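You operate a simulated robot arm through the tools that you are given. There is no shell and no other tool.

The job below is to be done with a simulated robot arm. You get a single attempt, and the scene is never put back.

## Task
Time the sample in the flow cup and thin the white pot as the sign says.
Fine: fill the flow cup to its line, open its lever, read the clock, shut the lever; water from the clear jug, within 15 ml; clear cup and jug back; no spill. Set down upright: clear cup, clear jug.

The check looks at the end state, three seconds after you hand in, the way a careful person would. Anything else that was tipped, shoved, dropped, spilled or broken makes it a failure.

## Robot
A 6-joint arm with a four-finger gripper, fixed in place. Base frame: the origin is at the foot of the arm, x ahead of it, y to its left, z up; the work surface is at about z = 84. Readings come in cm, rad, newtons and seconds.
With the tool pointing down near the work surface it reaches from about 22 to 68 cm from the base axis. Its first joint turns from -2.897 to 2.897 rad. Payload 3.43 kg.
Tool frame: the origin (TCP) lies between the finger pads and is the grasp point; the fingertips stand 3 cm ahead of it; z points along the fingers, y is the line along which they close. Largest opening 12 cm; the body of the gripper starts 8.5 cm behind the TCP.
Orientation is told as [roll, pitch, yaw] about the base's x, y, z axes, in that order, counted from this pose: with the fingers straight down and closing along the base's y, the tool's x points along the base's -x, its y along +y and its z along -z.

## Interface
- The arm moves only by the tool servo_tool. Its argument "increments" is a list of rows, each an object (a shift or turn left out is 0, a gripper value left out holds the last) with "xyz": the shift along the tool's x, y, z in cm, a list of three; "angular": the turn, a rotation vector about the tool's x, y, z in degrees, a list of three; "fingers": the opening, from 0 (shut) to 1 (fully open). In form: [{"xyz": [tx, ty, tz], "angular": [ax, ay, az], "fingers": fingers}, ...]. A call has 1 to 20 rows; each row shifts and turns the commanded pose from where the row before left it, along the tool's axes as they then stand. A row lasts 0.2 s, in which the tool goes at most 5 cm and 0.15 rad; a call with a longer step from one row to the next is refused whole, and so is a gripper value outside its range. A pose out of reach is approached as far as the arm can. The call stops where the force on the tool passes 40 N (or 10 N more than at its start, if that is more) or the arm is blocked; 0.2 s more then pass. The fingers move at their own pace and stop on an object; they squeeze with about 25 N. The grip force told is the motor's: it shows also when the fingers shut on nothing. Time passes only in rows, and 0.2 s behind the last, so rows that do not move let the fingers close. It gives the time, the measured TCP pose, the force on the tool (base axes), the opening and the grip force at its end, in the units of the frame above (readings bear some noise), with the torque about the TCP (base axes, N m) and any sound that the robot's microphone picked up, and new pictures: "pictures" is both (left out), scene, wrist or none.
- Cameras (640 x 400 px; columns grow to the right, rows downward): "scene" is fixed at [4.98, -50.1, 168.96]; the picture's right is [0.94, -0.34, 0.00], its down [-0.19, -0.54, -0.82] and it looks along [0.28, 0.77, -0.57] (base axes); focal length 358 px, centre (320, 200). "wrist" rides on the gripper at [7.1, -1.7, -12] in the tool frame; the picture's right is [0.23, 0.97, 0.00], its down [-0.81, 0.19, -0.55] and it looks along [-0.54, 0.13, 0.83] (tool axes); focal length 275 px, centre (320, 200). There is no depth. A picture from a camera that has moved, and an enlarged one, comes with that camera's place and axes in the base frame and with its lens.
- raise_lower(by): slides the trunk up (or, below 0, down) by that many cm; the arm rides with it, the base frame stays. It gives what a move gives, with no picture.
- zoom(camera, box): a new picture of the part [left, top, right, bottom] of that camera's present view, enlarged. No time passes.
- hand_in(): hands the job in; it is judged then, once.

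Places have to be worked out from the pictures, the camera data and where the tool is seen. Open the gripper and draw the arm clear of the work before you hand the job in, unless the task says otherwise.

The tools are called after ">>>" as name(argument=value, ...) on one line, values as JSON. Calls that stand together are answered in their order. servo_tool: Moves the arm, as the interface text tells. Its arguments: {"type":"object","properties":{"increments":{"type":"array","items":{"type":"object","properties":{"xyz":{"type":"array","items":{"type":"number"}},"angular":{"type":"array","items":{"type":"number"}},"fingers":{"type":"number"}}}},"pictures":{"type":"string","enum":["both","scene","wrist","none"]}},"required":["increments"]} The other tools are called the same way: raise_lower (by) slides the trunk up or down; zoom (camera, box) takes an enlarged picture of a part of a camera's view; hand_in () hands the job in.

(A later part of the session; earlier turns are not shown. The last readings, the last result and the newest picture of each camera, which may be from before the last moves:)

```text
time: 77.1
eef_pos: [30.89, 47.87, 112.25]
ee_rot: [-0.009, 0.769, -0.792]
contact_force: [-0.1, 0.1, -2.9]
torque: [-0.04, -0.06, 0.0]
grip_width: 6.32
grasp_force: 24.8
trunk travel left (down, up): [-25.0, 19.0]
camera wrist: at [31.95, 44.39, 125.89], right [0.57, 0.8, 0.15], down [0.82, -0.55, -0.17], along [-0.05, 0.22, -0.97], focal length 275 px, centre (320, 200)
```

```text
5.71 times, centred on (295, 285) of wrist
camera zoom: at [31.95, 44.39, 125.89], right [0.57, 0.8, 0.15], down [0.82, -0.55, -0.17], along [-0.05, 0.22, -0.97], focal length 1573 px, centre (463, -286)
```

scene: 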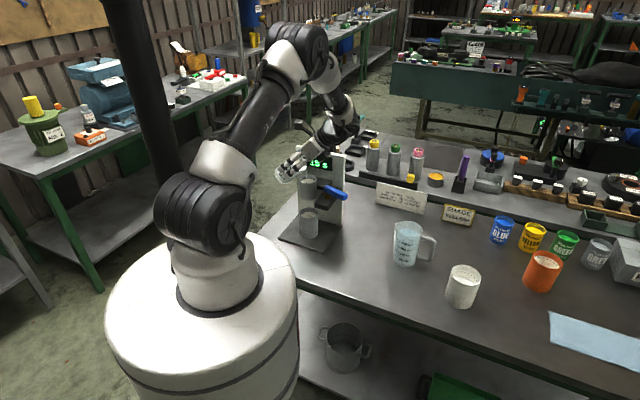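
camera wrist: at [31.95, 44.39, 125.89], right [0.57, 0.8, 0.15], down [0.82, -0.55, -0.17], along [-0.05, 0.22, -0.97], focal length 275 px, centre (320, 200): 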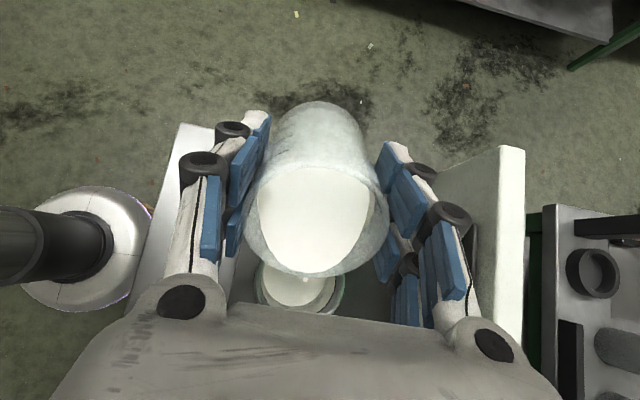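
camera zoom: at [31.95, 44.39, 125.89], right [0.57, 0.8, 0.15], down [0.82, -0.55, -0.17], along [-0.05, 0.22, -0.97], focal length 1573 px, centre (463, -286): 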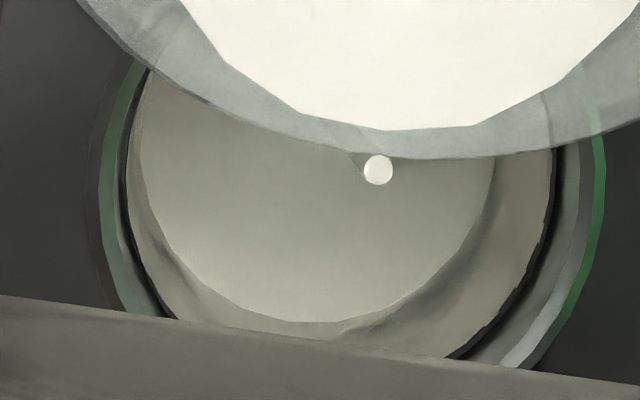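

The surface is rising, by about 1 cm so far. I tilt on to about 50° and keep pouring.

>>> servo_tool(increments=[{"angular": [0, 2, 0]}, {"angular": [0, 2, 0]}, {"angular": [0, 2, 0]}, {}, {}, {}], pictures="both")

>>> zoom(camera="scene", box=[270, 130, 350, 230])

>>> zoom(camera="wrist", box=[240, 250, 350, 320])

```text
time: 78.5
eef_pos: [30.9, 48.03, 112.31]
ee_rot: [-0.008, 0.874, -0.794]
contact_force: [0.3, -0.3, -2.1]
torque: [-0.01, -0.02, 0.01]
grip_width: 6.3
grasp_force: 25.3
trunk travel left (down, up): [-25.0, 19.0]
camera wrist: at [32.97, 43.42, 125.51], right [0.59, 0.79, 0.17], down [0.8, -0.53, -0.27], along [-0.12, 0.29, -0.95], focal length 275 px, centre (320, 200)
```

scene: 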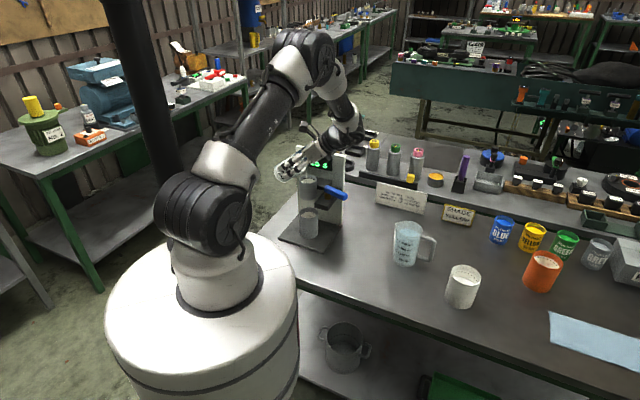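
wrist: 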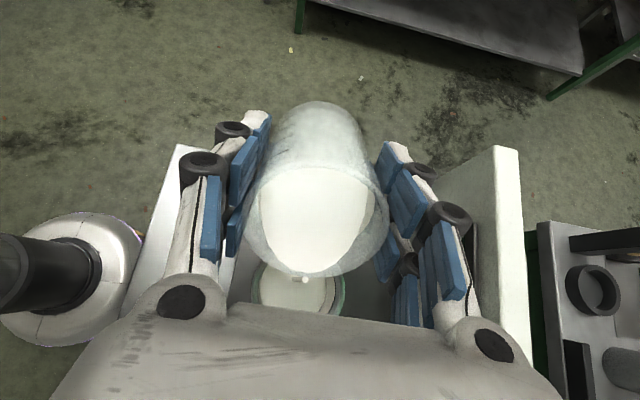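

```text
4.00 times, centred on (310, 180) of scene
camera zoom: at [4.98, -50.1, 168.96], right [0.94, -0.34, 0.0], down [-0.19, -0.54, -0.82], along [0.28, 0.77, -0.57], focal length 1430 px, centre (360, 280)
```

zoom: 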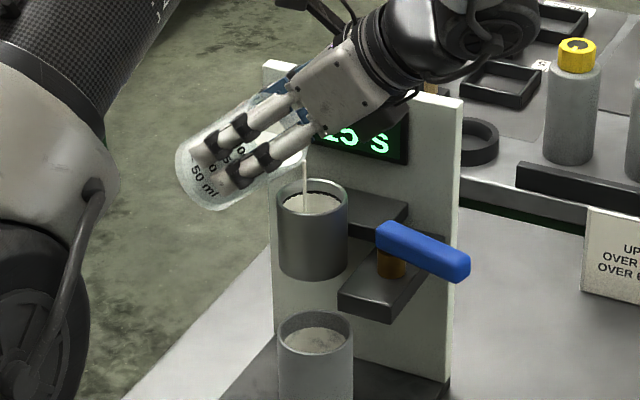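

```text
5.71 times, centred on (295, 285) of wrist
camera zoom: at [32.97, 43.42, 125.51], right [0.59, 0.79, 0.17], down [0.8, -0.53, -0.27], along [-0.12, 0.29, -0.95], focal length 1573 px, centre (463, -286)
```

zoom: 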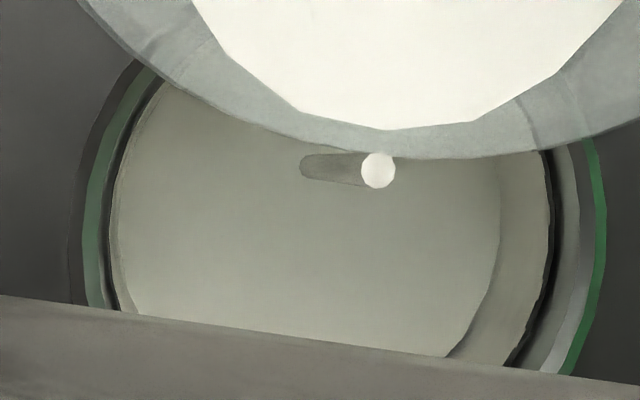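

The surface is about 3.2 cm below the ring and the stream is slowing, so the cup needs more tilt. I go on to about 57°.

>>> servo_tool(increments=[{"angular": [0, 2.3, 0]}, {"angular": [0, 2.3, 0]}, {"angular": [0, 2.3, 0]}, {}, {}, {}, {}], pictures="both")

>>> zoom(camera="scene", box=[270, 130, 350, 230])

>>> zoom(camera="wrist", box=[240, 250, 350, 320])

>>> zoom(camera="scene", box=[300, 170, 325, 190])

```text
time: 80.1
eef_pos: [30.85, 47.87, 112.29]
ee_rot: [-0.011, 0.995, -0.796]
contact_force: [0.4, -0.2, -2.3]
torque: [-0.06, 0.02, -0.02]
grip_width: 6.32
grasp_force: 24.4
trunk travel left (down, up): [-25.0, 19.0]
camera wrist: at [34.08, 42.3, 124.82], right [0.6, 0.78, 0.19], down [0.77, -0.51, -0.38], along [-0.2, 0.37, -0.91], focal length 275 px, centre (320, 200)
```

scene: 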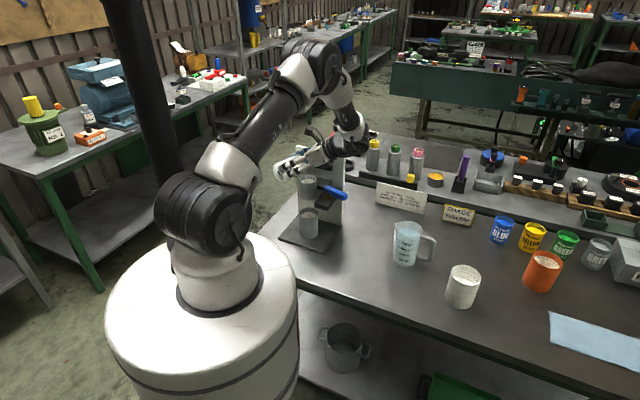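
wrist: 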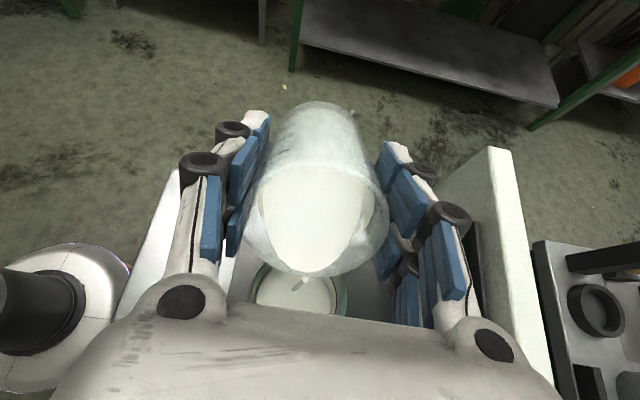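

```text
4.00 times, centred on (310, 180) of scene
camera zoom: at [4.98, -50.1, 168.96], right [0.94, -0.34, 0.0], down [-0.19, -0.54, -0.82], along [0.28, 0.77, -0.57], focal length 1430 px, centre (360, 280)
```

zoom: 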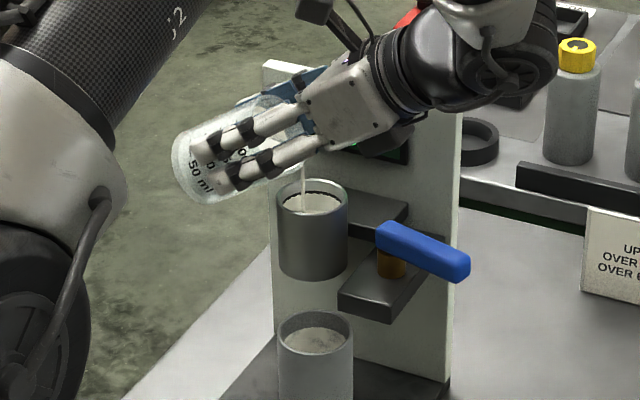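

```text
5.71 times, centred on (295, 285) of wrist
camera zoom: at [34.08, 42.3, 124.82], right [0.6, 0.78, 0.19], down [0.77, -0.51, -0.38], along [-0.2, 0.37, -0.91], focal length 1573 px, centre (463, -286)
```

zoom: 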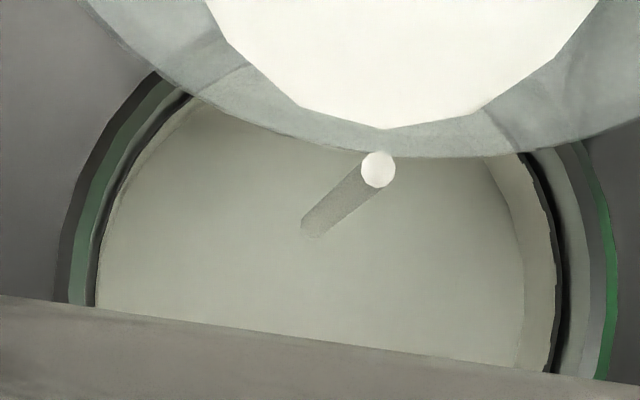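

```text
16.00 times, centred on (312, 180) of scene
camera zoom: at [4.98, -50.1, 168.96], right [0.94, -0.34, 0.0], down [-0.19, -0.54, -0.82], along [0.28, 0.77, -0.57], focal length 5720 px, centre (440, 520)
```

zoom: 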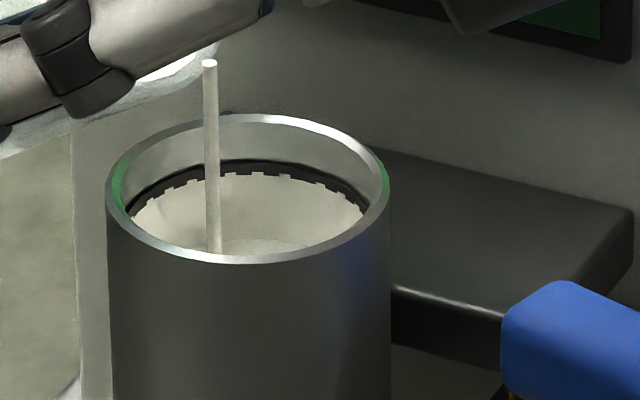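

In the scene zoom the true surface has come into view, about 1.7 cm below the ring. I tilt to about 61° and keep watching this arc.

>>> servo_tool(increments=[{"angular": [0, 2, 0]}, {"angular": [0, 2, 0]}, {}, {}, {}], pictures="scene")

>>> zoom(camera="scene", box=[300, 170, 325, 190])

>>> zoom(camera="wrist", box=[240, 250, 350, 320])

```text
time: 81.3
eef_pos: [30.87, 48.01, 112.31]
ee_rot: [-0.012, 1.065, -0.798]
contact_force: [-0.3, 0.3, -1.9]
torque: [0.0, -0.04, -0.03]
grip_width: 6.32
grasp_force: 25.0
trunk travel left (down, up): [-25.0, 19.0]
```

scene: 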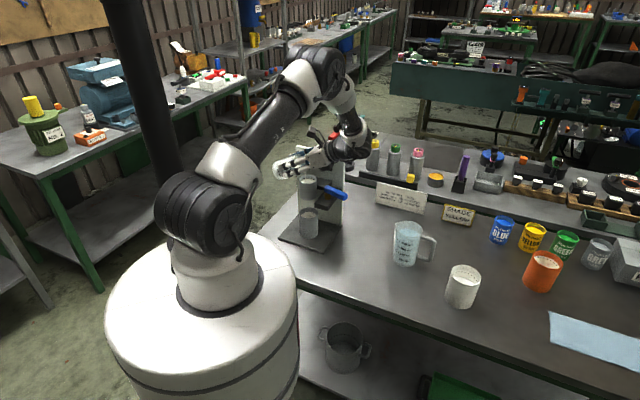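

```text
16.00 times, centred on (312, 180) of scene
camera zoom: at [4.98, -50.1, 168.96], right [0.94, -0.34, 0.0], down [-0.19, -0.54, -0.82], along [0.28, 0.77, -0.57], focal length 5720 px, centre (440, 520)
```

zoom: 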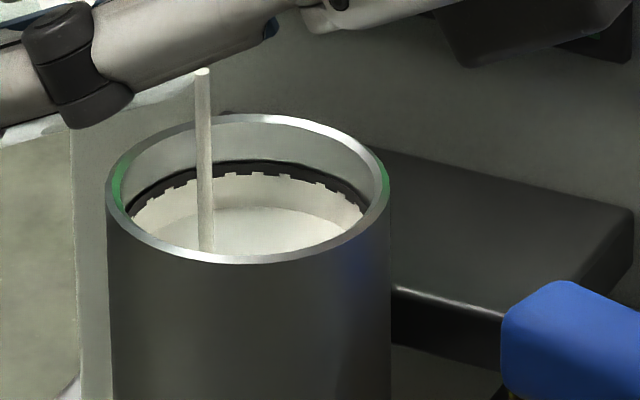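

```text
5.71 times, centred on (295, 285) of wrist
camera zoom: at [34.66, 41.78, 124.37], right [0.61, 0.77, 0.2], down [0.75, -0.49, -0.44], along [-0.24, 0.42, -0.88], focal length 1573 px, centre (463, -286)
```

zoom: 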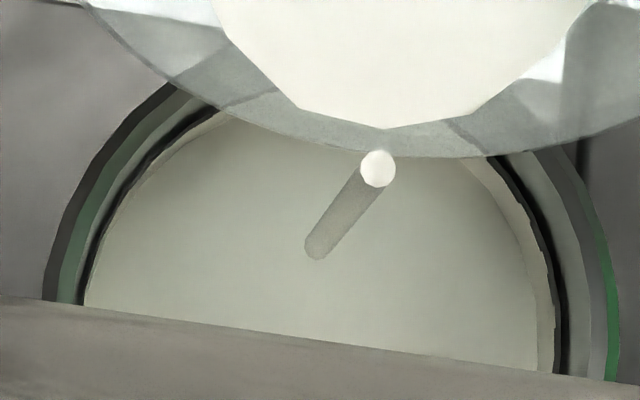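

The level is now about 0.8 cm below the ring and still rising. I hold briefly and look.

>>> servo_tool(increments=[{}, {}], pictures="none")

>>> zoom(camera="scene", box=[300, 170, 325, 190])

```text
time: 81.9
eef_pos: [30.94, 48.05, 112.3]
ee_rot: [-0.012, 1.064, -0.797]
contact_force: [0.0, 0.2, -2.3]
torque: [-0.03, -0.07, 0.04]
grip_width: 6.31
grasp_force: 25.1
trunk travel left (down, up): [-25.0, 19.0]
```

```text
16.00 times, centred on (312, 180) of scene
camera zoom: at [4.98, -50.1, 168.96], right [0.94, -0.34, 0.0], down [-0.19, -0.54, -0.82], along [0.28, 0.77, -0.57], focal length 5720 px, centre (440, 520)
```

zoom: 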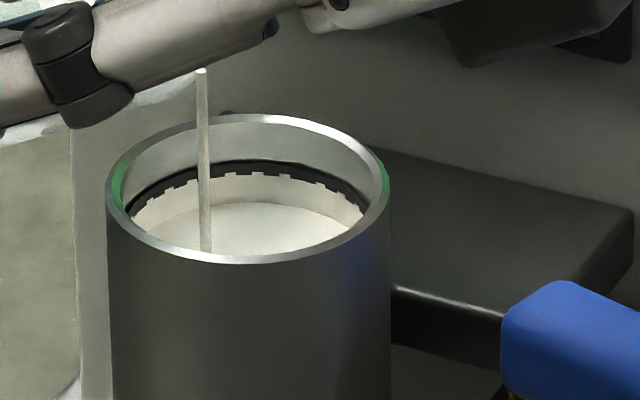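

About 0.6 cm is left and the stream is thinning. I add 1.5° of tilt and hold briefly.

>>> servo_tool(increments=[{"angular": [0, 1.5, 0]}, {}, {}], pictures="none")

>>> zoom(camera="scene", box=[300, 170, 325, 190])

```text
time: 82.7
eef_pos: [30.98, 48.04, 112.34]
ee_rot: [-0.013, 1.089, -0.799]
contact_force: [0.0, 0.2, -2.0]
torque: [-0.02, -0.03, -0.03]
grip_width: 6.31
grasp_force: 25.5
trunk travel left (down, up): [-25.0, 19.0]
```

```text
16.00 times, centred on (312, 180) of scene
camera zoom: at [4.98, -50.1, 168.96], right [0.94, -0.34, 0.0], down [-0.19, -0.54, -0.82], along [0.28, 0.77, -0.57], focal length 5720 px, centre (440, 520)
```

zoom: 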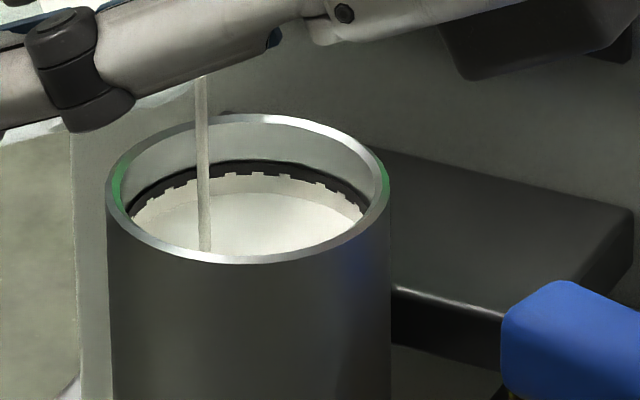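

Another 0.4–0.5 cm to go. Same small step again.

>>> servo_tool(increments=[{"angular": [0, 1.5, 0]}, {}, {}], pictures="none")

>>> zoom(camera="scene", box=[300, 170, 325, 190])

```text
time: 83.5
eef_pos: [30.89, 47.99, 112.31]
ee_rot: [-0.012, 1.116, -0.8]
contact_force: [-0.1, -0.1, -1.5]
torque: [-0.04, -0.02, 0.03]
grip_width: 6.28
grasp_force: 25.3
trunk travel left (down, up): [-25.0, 19.0]
```

```text
16.00 times, centred on (312, 180) of scene
camera zoom: at [4.98, -50.1, 168.96], right [0.94, -0.34, 0.0], down [-0.19, -0.54, -0.82], along [0.28, 0.77, -0.57], focal length 5720 px, centre (440, 520)
```

zoom: 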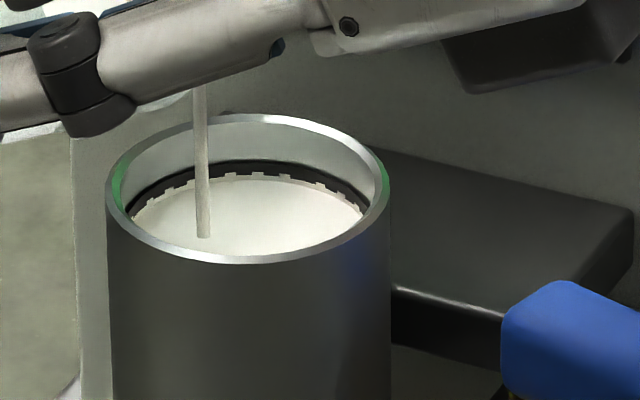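

Almost at the ring. I hold 0.4 s more and then tilt straight back to stop the pour.

>>> servo_tool(increments=[{}, {}, {"angular": [0, -8, 0]}, {"angular": [0, -8, 0]}, {"angular": [0, -6, 0]}, {}], pictures="scene")

>>> zoom(camera="scene", box=[300, 170, 325, 190])

>>> zoom(camera="wrist", box=[240, 250, 350, 320])

```text
time: 84.9
eef_pos: [31.04, 47.91, 112.3]
ee_rot: [-0.007, 0.732, -0.792]
contact_force: [0.2, -0.7, -1.3]
torque: [0.0, 0.0, 0.01]
grip_width: 6.31
grasp_force: 24.5
trunk travel left (down, up): [-25.0, 19.0]
```

scene: 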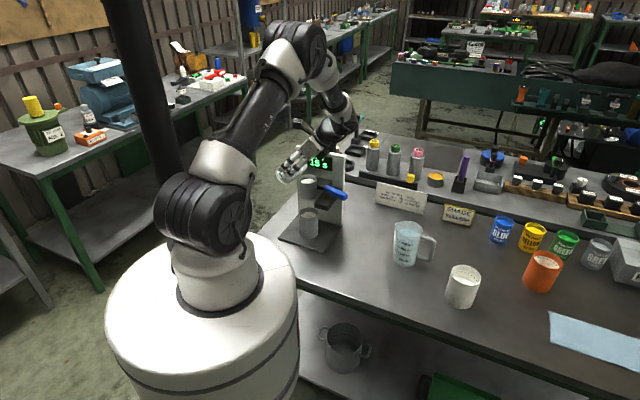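

```text
16.00 times, centred on (312, 180) of scene
camera zoom: at [4.98, -50.1, 168.96], right [0.94, -0.34, 0.0], down [-0.19, -0.54, -0.82], along [0.28, 0.77, -0.57], focal length 5720 px, centre (440, 520)
```

zoom: 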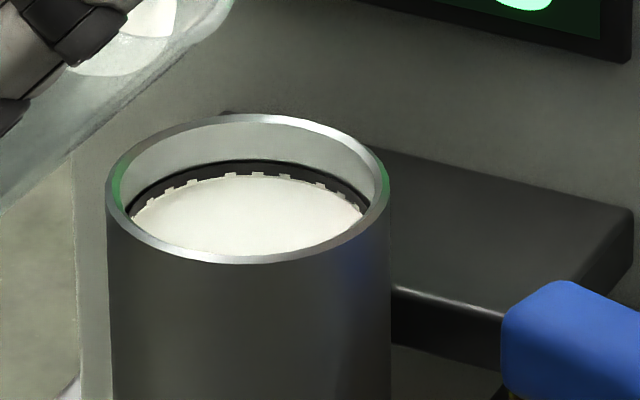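

```text
5.71 times, centred on (295, 285) of wrist
camera zoom: at [31.77, 44.89, 125.95], right [0.57, 0.81, 0.15], down [0.82, -0.55, -0.13], along [-0.02, 0.2, -0.98], focal length 1573 px, centre (463, -286)
```

zoom: 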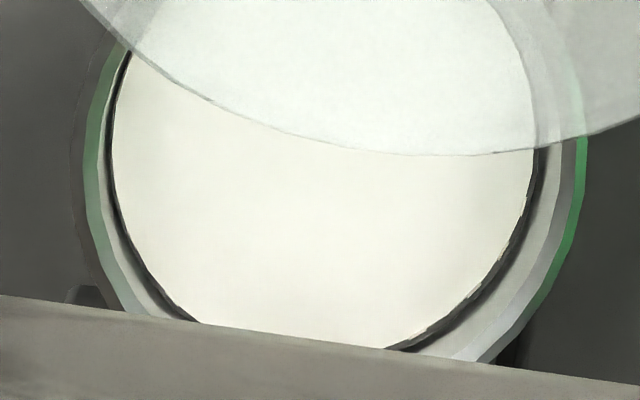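

The level sits right at the ring's lower edge. One short extra dribble of a few ml will bring it onto the ring, so I tilt back to the same angle for a moment and return.

>>> servo_tool(increments=[{"angular": [0, 8, 0]}, {"angular": [0, 8, 0]}, {"angular": [0, 6, 0]}, {}, {"angular": [0, -8, 0]}, {"angular": [0, -8, 0]}, {"angular": [0, -6, 0]}, {}], pictures="scene")

>>> zoom(camera="scene", box=[300, 170, 325, 190])

>>> zoom(camera="wrist", box=[240, 250, 350, 320])

```text
time: 86.7
eef_pos: [30.98, 47.98, 112.44]
ee_rot: [-0.006, 0.73, -0.793]
contact_force: [0.4, 0.1, -1.3]
torque: [-0.04, -0.04, 0.01]
grip_width: 6.28
grasp_force: 24.7
trunk travel left (down, up): [-25.0, 19.0]
```

scene: 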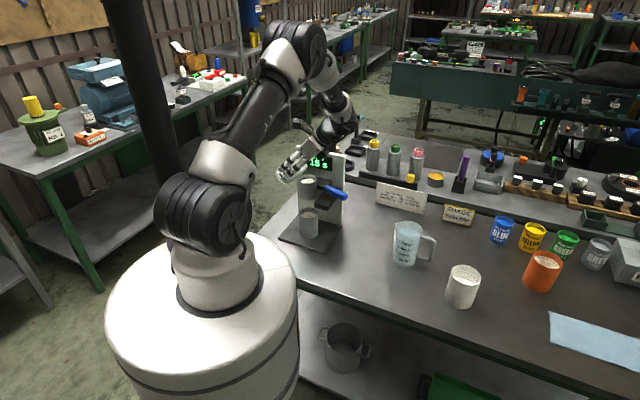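

```text
16.00 times, centred on (312, 180) of scene
camera zoom: at [4.98, -50.1, 168.96], right [0.94, -0.34, 0.0], down [-0.19, -0.54, -0.82], along [0.28, 0.77, -0.57], focal length 5720 px, centre (440, 520)
```

zoom: 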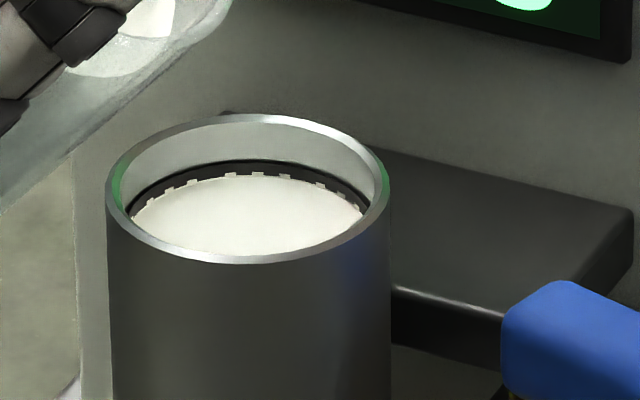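

```text
5.71 times, centred on (295, 285) of wrist
camera zoom: at [31.73, 44.83, 125.99], right [0.57, 0.81, 0.15], down [0.82, -0.55, -0.13], along [-0.02, 0.2, -0.98], focal length 1573 px, centre (463, -286)
```

zoom: 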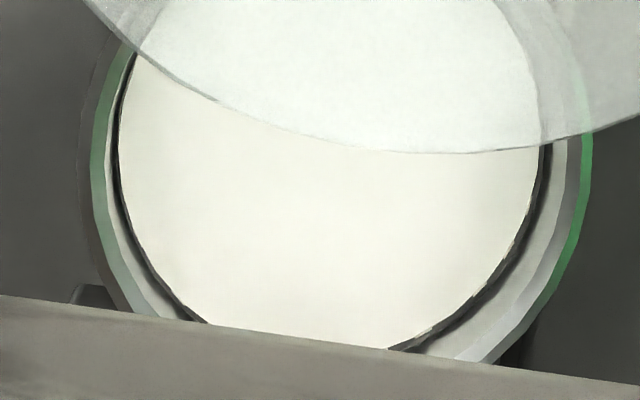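

Little changed, so almost nothing flowed. One more dribble, 1.5° further.

>>> servo_tool(increments=[{"angular": [0, 8, 0]}, {"angular": [0, 8, 0]}, {"angular": [0, 7.5, 0]}, {}, {}, {"angular": [0, -8, 0]}, {"angular": [0, -8, 0]}, {"angular": [0, -7.5, 0]}, {}], pictures="scene")

>>> zoom(camera="scene", box=[300, 170, 325, 190])

>>> zoom(camera="scene", box=[270, 130, 350, 230])

```text
time: 88.7
eef_pos: [31.09, 48.04, 112.24]
ee_rot: [-0.009, 0.731, -0.792]
contact_force: [-1.2, 1.0, -1.1]
torque: [-0.03, -0.04, 0.02]
grip_width: 6.27
grasp_force: 24.8
trunk travel left (down, up): [-25.0, 19.0]
```

scene: 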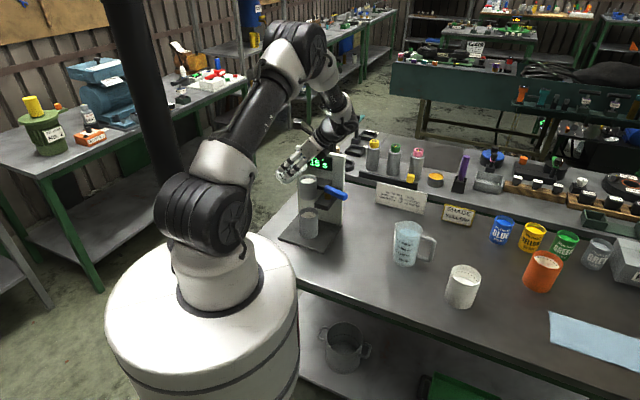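

```text
16.00 times, centred on (312, 180) of scene
camera zoom: at [4.98, -50.1, 168.96], right [0.94, -0.34, 0.0], down [-0.19, -0.54, -0.82], along [0.28, 0.77, -0.57], focal length 5720 px, centre (440, 520)
```

zoom: 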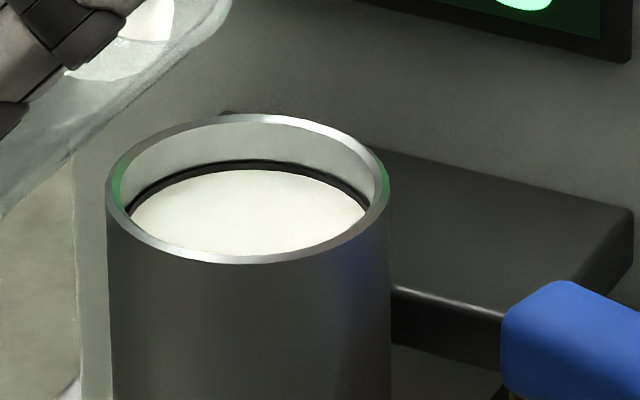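

```text
4.00 times, centred on (310, 180) of scene
camera zoom: at [4.98, -50.1, 168.96], right [0.94, -0.34, 0.0], down [-0.19, -0.54, -0.82], along [0.28, 0.77, -0.57], focal length 1430 px, centre (360, 280)
```

zoom: 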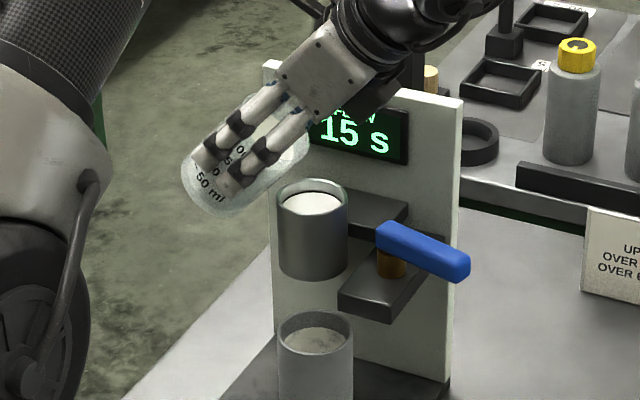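

The level is now in the middle of the ring, so the flow cup is properly filled. I raise and right the cup.

>>> servo_tool(increments=[{"xyz": [1.33, 0, -1.49]}, {"xyz": [1.33, 0, -1.49]}, {"xyz": [1.33, 0, -1.49]}, {"angular": [0, -7, 0]}, {"angular": [0, -7, 0]}, {"angular": [0, -7, 0]}, {"angular": [0, -7, 0]}, {"angular": [0, -7, 0]}, {"angular": [0, -7, 0]}, {}], pictures="both")

```text
time: 90.9
eef_pos: [30.9, 48.09, 118.35]
ee_rot: [-0.005, -0.002, -0.787]
contact_force: [-0.1, -0.2, -1.2]
torque: [-0.01, 0.01, 0.0]
grip_width: 6.28
grasp_force: 25.0
trunk travel left (down, up): [-25.0, 19.0]
camera wrist: at [24.7, 51.87, 130.28], right [0.53, 0.85, -0.01], down [0.71, -0.44, 0.55], along [0.47, -0.3, -0.83], focal length 275 px, centre (320, 200)
```

scene: 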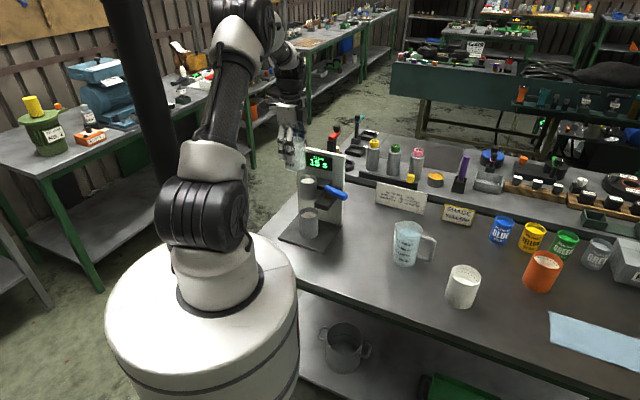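
wrist: 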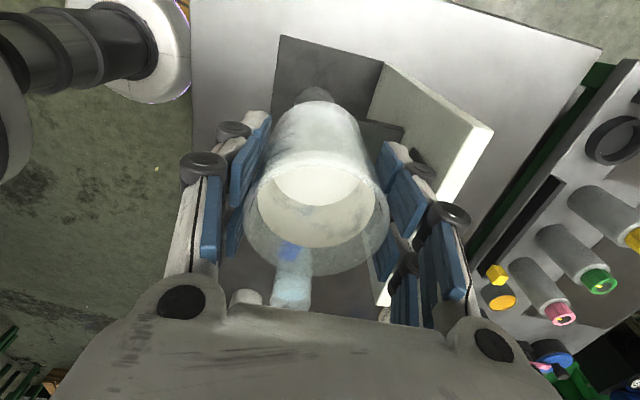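

The cup is upright with about 75 ml left. I carry it back over its spot, this time aiming for its first position (41.4, 26.55), and lower to just above the table.

>>> servo_tool(increments=[{"xyz": [-1.2, -0.41, 0]}, {"xyz": [-2.3, -0.79, 0]}, {"xyz": [-2.8, -0.965, 0]}, {"xyz": [-2.8, -0.965, 0]}, {"xyz": [-2.8, -0.965, 0]}, {"xyz": [-2.8, -0.965, 0]}, {"xyz": [-2.8, -0.965, 0]}, {"xyz": [-2.4, -0.83, 0]}, {"xyz": [-1.6, -0.55, 0]}, {"xyz": [-1.16, -0.4, 0]}, {"xyz": [0, 0, 2]}, {"xyz": [0, 0, 3.5]}, {"xyz": [0, 0, 3.5]}, {"xyz": [0, 0, 3.5]}, {"xyz": [0, 0, 3.5]}, {"xyz": [0, 0, 3.5]}, {"xyz": [0, 0, 3.5]}, {"xyz": [0, 0, 2]}, {"xyz": [0, 0, 1]}, {"xyz": [0, 0, 0]}], pictures="none")

```text
time: 95.1
eef_pos: [41.08, 26.26, 92.58]
ee_rot: [-0.006, 0.001, -0.787]
contact_force: [0.1, -0.4, -1.9]
torque: [0.01, 0.01, 0.04]
grip_width: 6.28
grasp_force: 25.4
trunk travel left (down, up): [-25.0, 19.0]
```

Slightly off to one side, so I correct 0.4 cm and lower slowly.

>>> servo_tool(increments=[{"xyz": [-0.06, 0.4, 0.5]}, {"xyz": [0, 0, 0.5]}, {"xyz": [0, 0, 0.5]}, {"xyz": [0, 0, 0.3]}, {"xyz": [0, 0, 0.1]}, {"xyz": [0, 0, 0]}], pictures="none")

```text
time: 96.5
eef_pos: [41.56, 26.35, 90.66]
ee_rot: [-0.003, -0.001, -0.788]
contact_force: [-1.7, -2.8, 9.8]
torque: [0.11, 0.0, 0.03]
grip_width: 6.26
grasp_force: 24.9
trunk travel left (down, up): [-25.0, 19.0]
```

The cup has touched down (+9.8 N). I ease up slightly, open, and rise clear.

>>> servo_tool(increments=[{"xyz": [0, 0, -0.12]}, {"fingers": 0.6}, {"fingers": 0.8}, {"fingers": 1.0}, {"fingers": 1.0}, {"fingers": 1.0}, {"fingers": 1.0}, {"xyz": [0, 0, -3]}, {"xyz": [0, 0, -4]}, {"xyz": [0, 0, -4]}, {"xyz": [0, 0, -4]}, {"xyz": [0, 0, -4]}, {"xyz": [0, 0, -4]}, {"xyz": [0, 0, -4]}, {"xyz": [0, 0, -3]}, {}], pictures="both")

>>> zoom(camera="scene", box=[330, 200, 490, 310])

>>> zoom(camera="scene", box=[280, 140, 370, 250])

```text
time: 99.9
eef_pos: [41.68, 26.78, 120.46]
ee_rot: [-0.005, -0.001, -0.787]
contact_force: [1.4, 0.2, 0.7]
torque: [-0.01, -0.01, 0.0]
grip_width: 12.0
grasp_force: 0.0
trunk travel left (down, up): [-25.0, 19.0]
camera wrist: at [35.36, 30.61, 132.46], right [0.53, 0.85, -0.01], down [0.71, -0.44, 0.55], along [0.47, -0.29, -0.83], focal length 275 px, centre (320, 200)
```

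scene: 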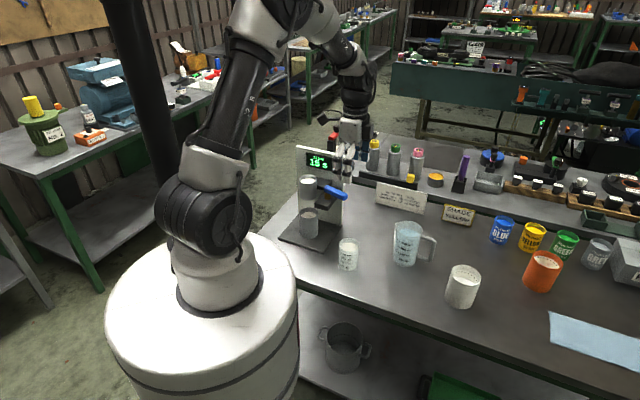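
wrist: 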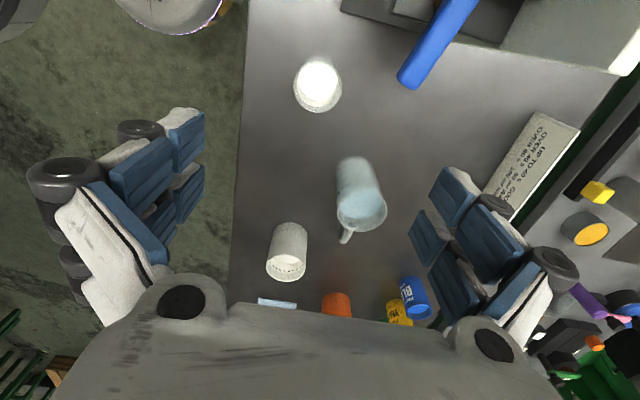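

```text
3.64 times, centred on (410, 255) of scene
camera zoom: at [4.98, -50.1, 168.96], right [0.94, -0.34, 0.0], down [-0.19, -0.54, -0.82], along [0.28, 0.77, -0.57], focal length 1300 px, centre (-7, 0)
```

zoom: 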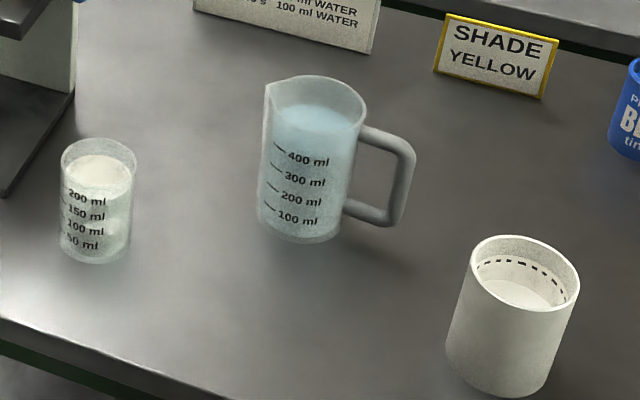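

```text
3.64 times, centred on (325, 195) of scene
camera zoom: at [4.98, -50.1, 168.96], right [0.94, -0.34, 0.0], down [-0.19, -0.54, -0.82], along [0.28, 0.77, -0.57], focal length 1300 px, centre (302, 218)
```

zoom: 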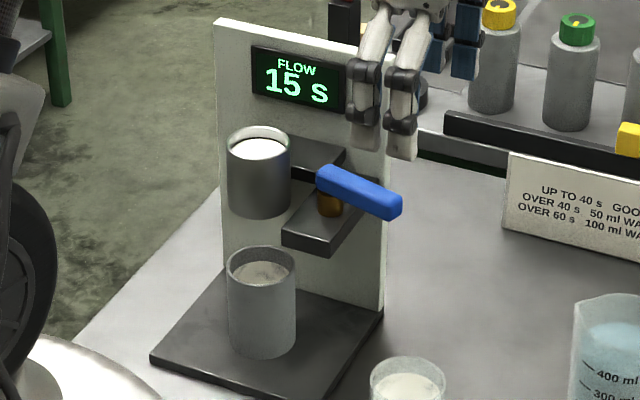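

The flow cup is full to its ring, and the cup is back within about 0.6 cm. For the lever I now straddle it with the fingers partly open, so I can swing it both ways without squeezing behind it at the board. I move over the lever near its tip.

>>> servo_tool(increments=[{"xyz": [1.2, 1.87, 0], "fingers": 0.375}, {"xyz": [1.2, 1.87, 0]}, {"xyz": [1.2, 1.87, 0]}, {"xyz": [1.24, 1.88, 0]}, {}, {"xyz": [0, 0, 3]}, {"xyz": [0, 0, 3.5]}, {}], pictures="both")

>>> zoom(camera="wrist", box=[200, 80, 480, 280])

```text
time: 101.7
eef_pos: [43.54, 35.28, 114.0]
ee_rot: [-0.005, 0.0, -0.787]
contact_force: [-0.2, 0.1, 0.6]
torque: [0.01, -0.03, 0.01]
grip_width: 4.47
grasp_force: 0.2
trunk travel left (down, up): [-25.0, 19.0]
camera wrist: at [37.25, 39.17, 125.93], right [0.53, 0.85, -0.01], down [0.71, -0.44, 0.55], along [0.47, -0.29, -0.83], focal length 275 px, centre (320, 200)
```

scene: 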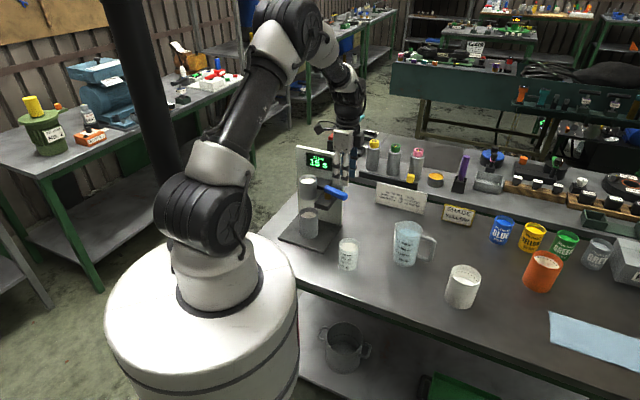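
wrist: 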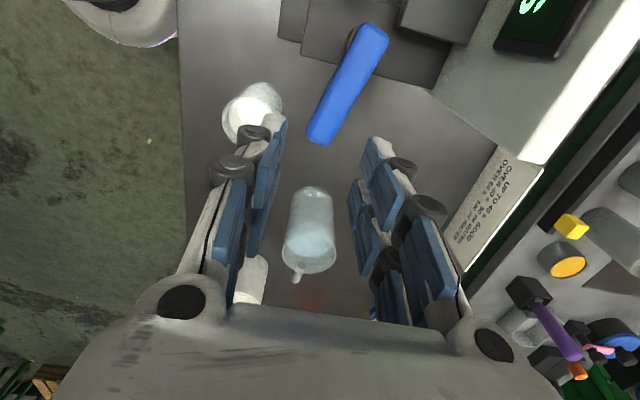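

```text
2.00 times, centred on (340, 180) of wrist
camera zoom: at [37.25, 39.17, 125.93], right [0.53, 0.85, -0.01], down [0.71, -0.44, 0.55], along [0.47, -0.29, -0.83], focal length 551 px, centre (280, 240)
```

zoom: 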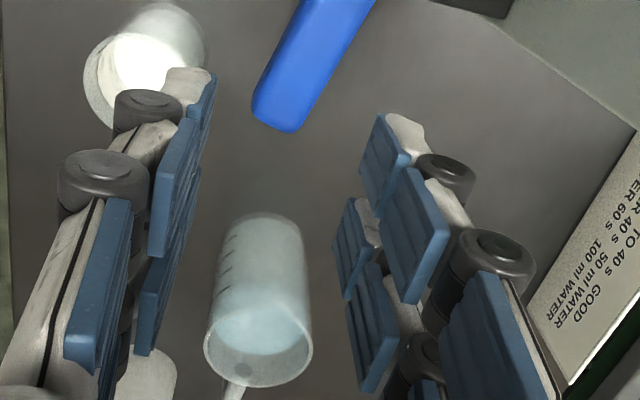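

The lever's tip lies between the two fingers. I descend to z≈107.4 so they straddle it.

>>> servo_tool(increments=[{"xyz": [0.2, 0, 2.2]}, {"xyz": [0, 0, 2.2]}, {"xyz": [0, 0, 1.2]}, {"xyz": [0, 0, 1]}, {}], pictures="both")

>>> zoom(camera="scene", box=[290, 140, 390, 220])

>>> zoom(camera="wrist", box=[200, 60, 480, 260])

```text
time: 102.9
eef_pos: [43.24, 35.46, 107.34]
ee_rot: [-0.006, 0.001, -0.786]
contact_force: [0.1, 0.1, 0.1]
torque: [-0.01, -0.02, 0.01]
grip_width: 4.48
grasp_force: 0.0
trunk travel left (down, up): [-25.0, 19.0]
camera wrist: at [37.07, 39.28, 119.2], right [0.53, 0.85, -0.01], down [0.71, -0.44, 0.55], along [0.47, -0.29, -0.83], focal length 275 px, centre (320, 200)
```

scene: 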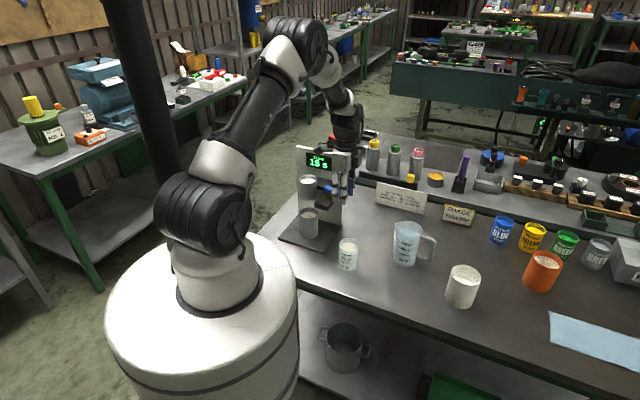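
wrist: 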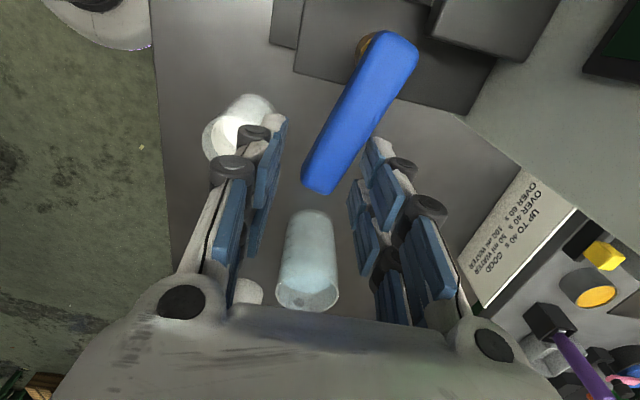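

```text
5.00 times, centred on (340, 180) of scene
camera zoom: at [4.98, -50.1, 168.96], right [0.94, -0.34, 0.0], down [-0.19, -0.54, -0.82], along [0.28, 0.77, -0.57], focal length 1788 px, centre (220, 300)
```

zoom: 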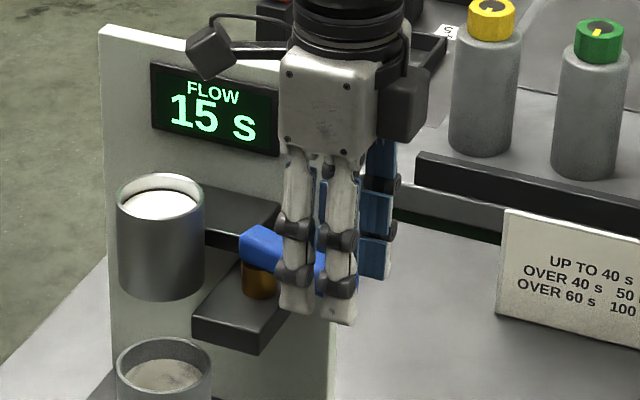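

```text
2.00 times, centred on (340, 160) of wrist
camera zoom: at [37.07, 39.28, 119.2], right [0.53, 0.85, -0.01], down [0.71, -0.44, 0.55], along [0.47, -0.29, -0.83], focal length 551 px, centre (280, 280)
```

zoom: 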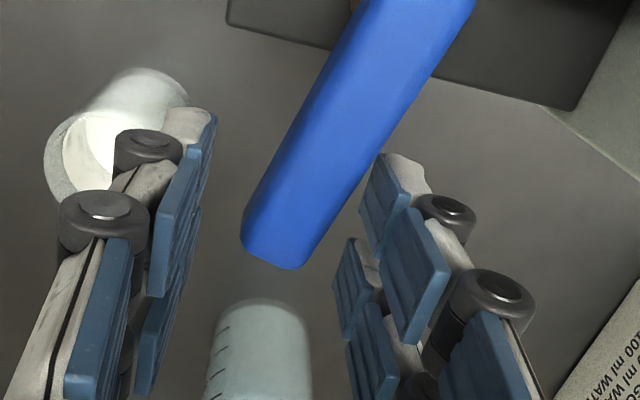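

The lever is straddled. I swing it open along its arc toward the board, stopping at about 30° of turn.

>>> servo_tool(increments=[{"xyz": [-0.15, 0.4, 0]}, {"xyz": [-0.15, 0.4, 0]}, {"xyz": [-0.14, 0.4, 0]}, {"xyz": [0, 0.46, 0]}, {"xyz": [0, 0.46, 0]}, {"xyz": [0, 0.46, 0]}, {"xyz": [0, 0.46, 0]}, {"xyz": [0.14, 0.43, 0]}, {"xyz": [0.14, 0.43, 0]}, {"xyz": [0.14, 0.43, 0]}, {"xyz": [0.14, 0.43, 0]}, {}], pictures="both")

>>> zoom(camera="scene", box=[280, 140, 380, 240])

>>> zoom(camera="wrist", box=[200, 20, 480, 220])

```text
time: 104.9
eef_pos: [46.4, 37.14, 107.36]
ee_rot: [-0.016, -0.011, -0.783]
contact_force: [7.5, -18.5, 3.6]
torque: [-0.75, 0.03, 0.78]
grip_width: 5.0
grasp_force: 3.7
trunk travel left (down, up): [-25.0, 19.0]
stopped in row 10: the force on the tool passed its limit at 41 N (the readings are from after the stop); the commanded pose is now the measured one
camera wrist: at [40.19, 41.14, 119.25], right [0.52, 0.85, -0.02], down [0.71, -0.43, 0.56], along [0.47, -0.3, -0.83], focal length 275 px, centre (320, 200)
```

scene: 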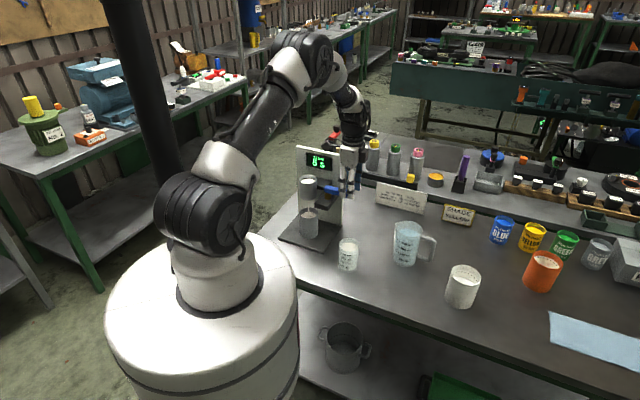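
wrist: 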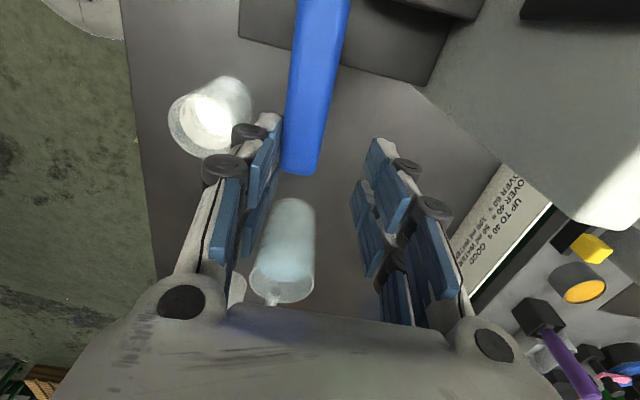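

```text
4.00 times, centred on (330, 190) of scene
camera zoom: at [4.98, -50.1, 168.96], right [0.94, -0.34, 0.0], down [-0.19, -0.54, -0.82], along [0.28, 0.77, -0.57], focal length 1430 px, centre (280, 240)
```

zoom: 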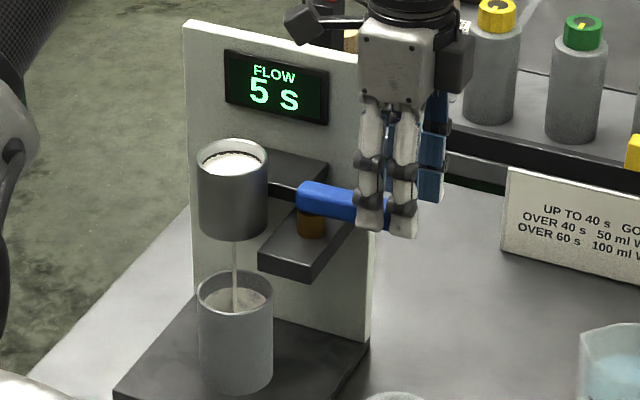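

```text
2.00 times, centred on (340, 120) of wrist
camera zoom: at [40.19, 41.14, 119.25], right [0.52, 0.85, -0.02], down [0.71, -0.43, 0.56], along [0.47, -0.3, -0.83], focal length 551 px, centre (280, 360)
```

zoom: 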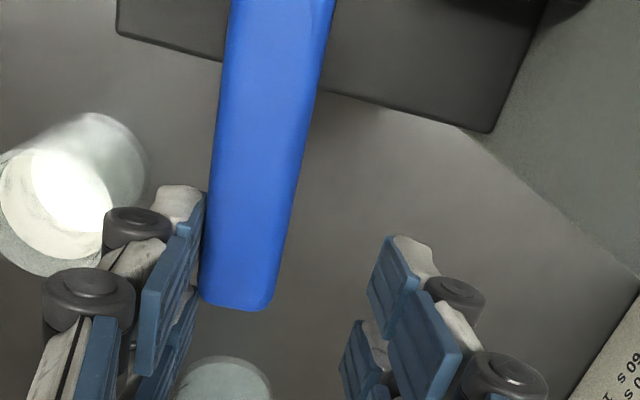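

It is flowing and the clock has restarted, now at 5 s, with the lever about 18° open. My path had drifted past the lever's tip, so I ease off, shift inward along the lever, and swing it further open.

>>> servo_tool(increments=[{"xyz": [0, -0.4, 0]}, {"xyz": [0.9, -0.05, 0]}, {"xyz": [0.1, 0.5, 0]}, {"xyz": [0.12, 0.35, 0]}, {"xyz": [0.12, 0.35, 0]}, {"xyz": [0.12, 0.35, 0]}, {"xyz": [0.18, 0.35, 0]}, {}], pictures="both")

>>> zoom(camera="scene", box=[280, 140, 380, 240])

>>> zoom(camera="wrist", box=[200, 20, 480, 220])

```text
time: 105.5
eef_pos: [46.25, 36.96, 107.29]
ee_rot: [-0.013, -0.018, -0.781]
contact_force: [13.0, -17.9, 2.1]
torque: [-0.3, -0.37, 0.51]
grip_width: 4.77
grasp_force: 2.2
trunk travel left (down, up): [-25.0, 19.0]
stopped in row 2: the force on the tool passed its limit at 44 N (the readings are from after the stop); the commanded pose is now the measured one
camera wrist: at [39.82, 41.0, 119.2], right [0.52, 0.85, -0.02], down [0.71, -0.42, 0.56], along [0.47, -0.31, -0.83], focal length 275 px, centre (320, 200)
```

scene: 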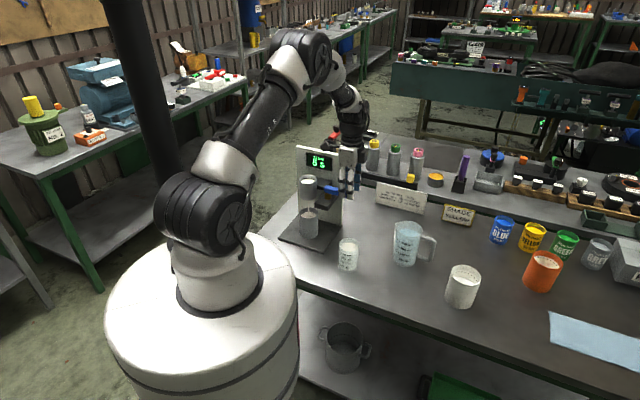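
wrist: 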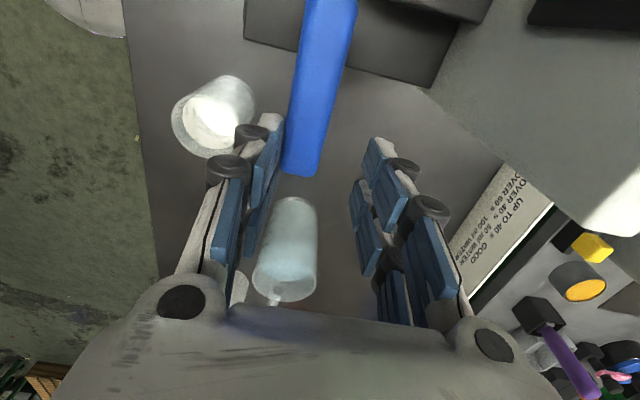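

```text
4.00 times, centred on (330, 190) of scene
camera zoom: at [4.98, -50.1, 168.96], right [0.94, -0.34, 0.0], down [-0.19, -0.54, -0.82], along [0.28, 0.77, -0.57], focal length 1430 px, centre (280, 240)
```

zoom: 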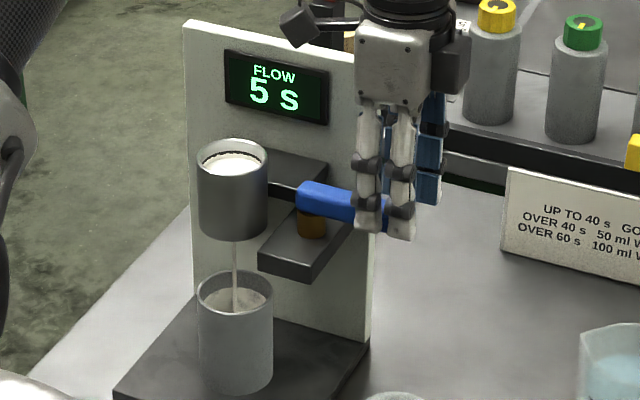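

```text
2.00 times, centred on (340, 120) of wrist
camera zoom: at [39.82, 41.0, 119.2], right [0.52, 0.85, -0.02], down [0.71, -0.42, 0.56], along [0.47, -0.31, -0.83], focal length 551 px, centre (280, 360)
```

zoom: 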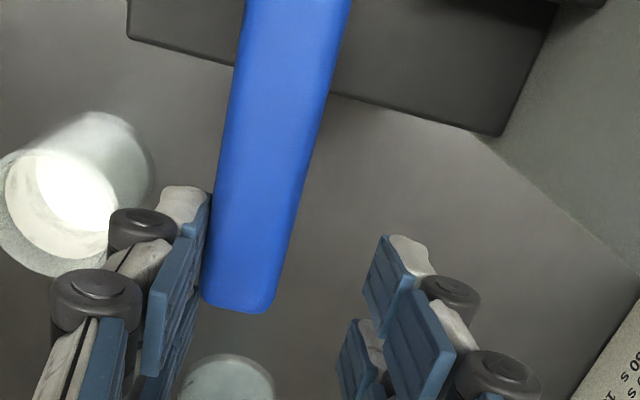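

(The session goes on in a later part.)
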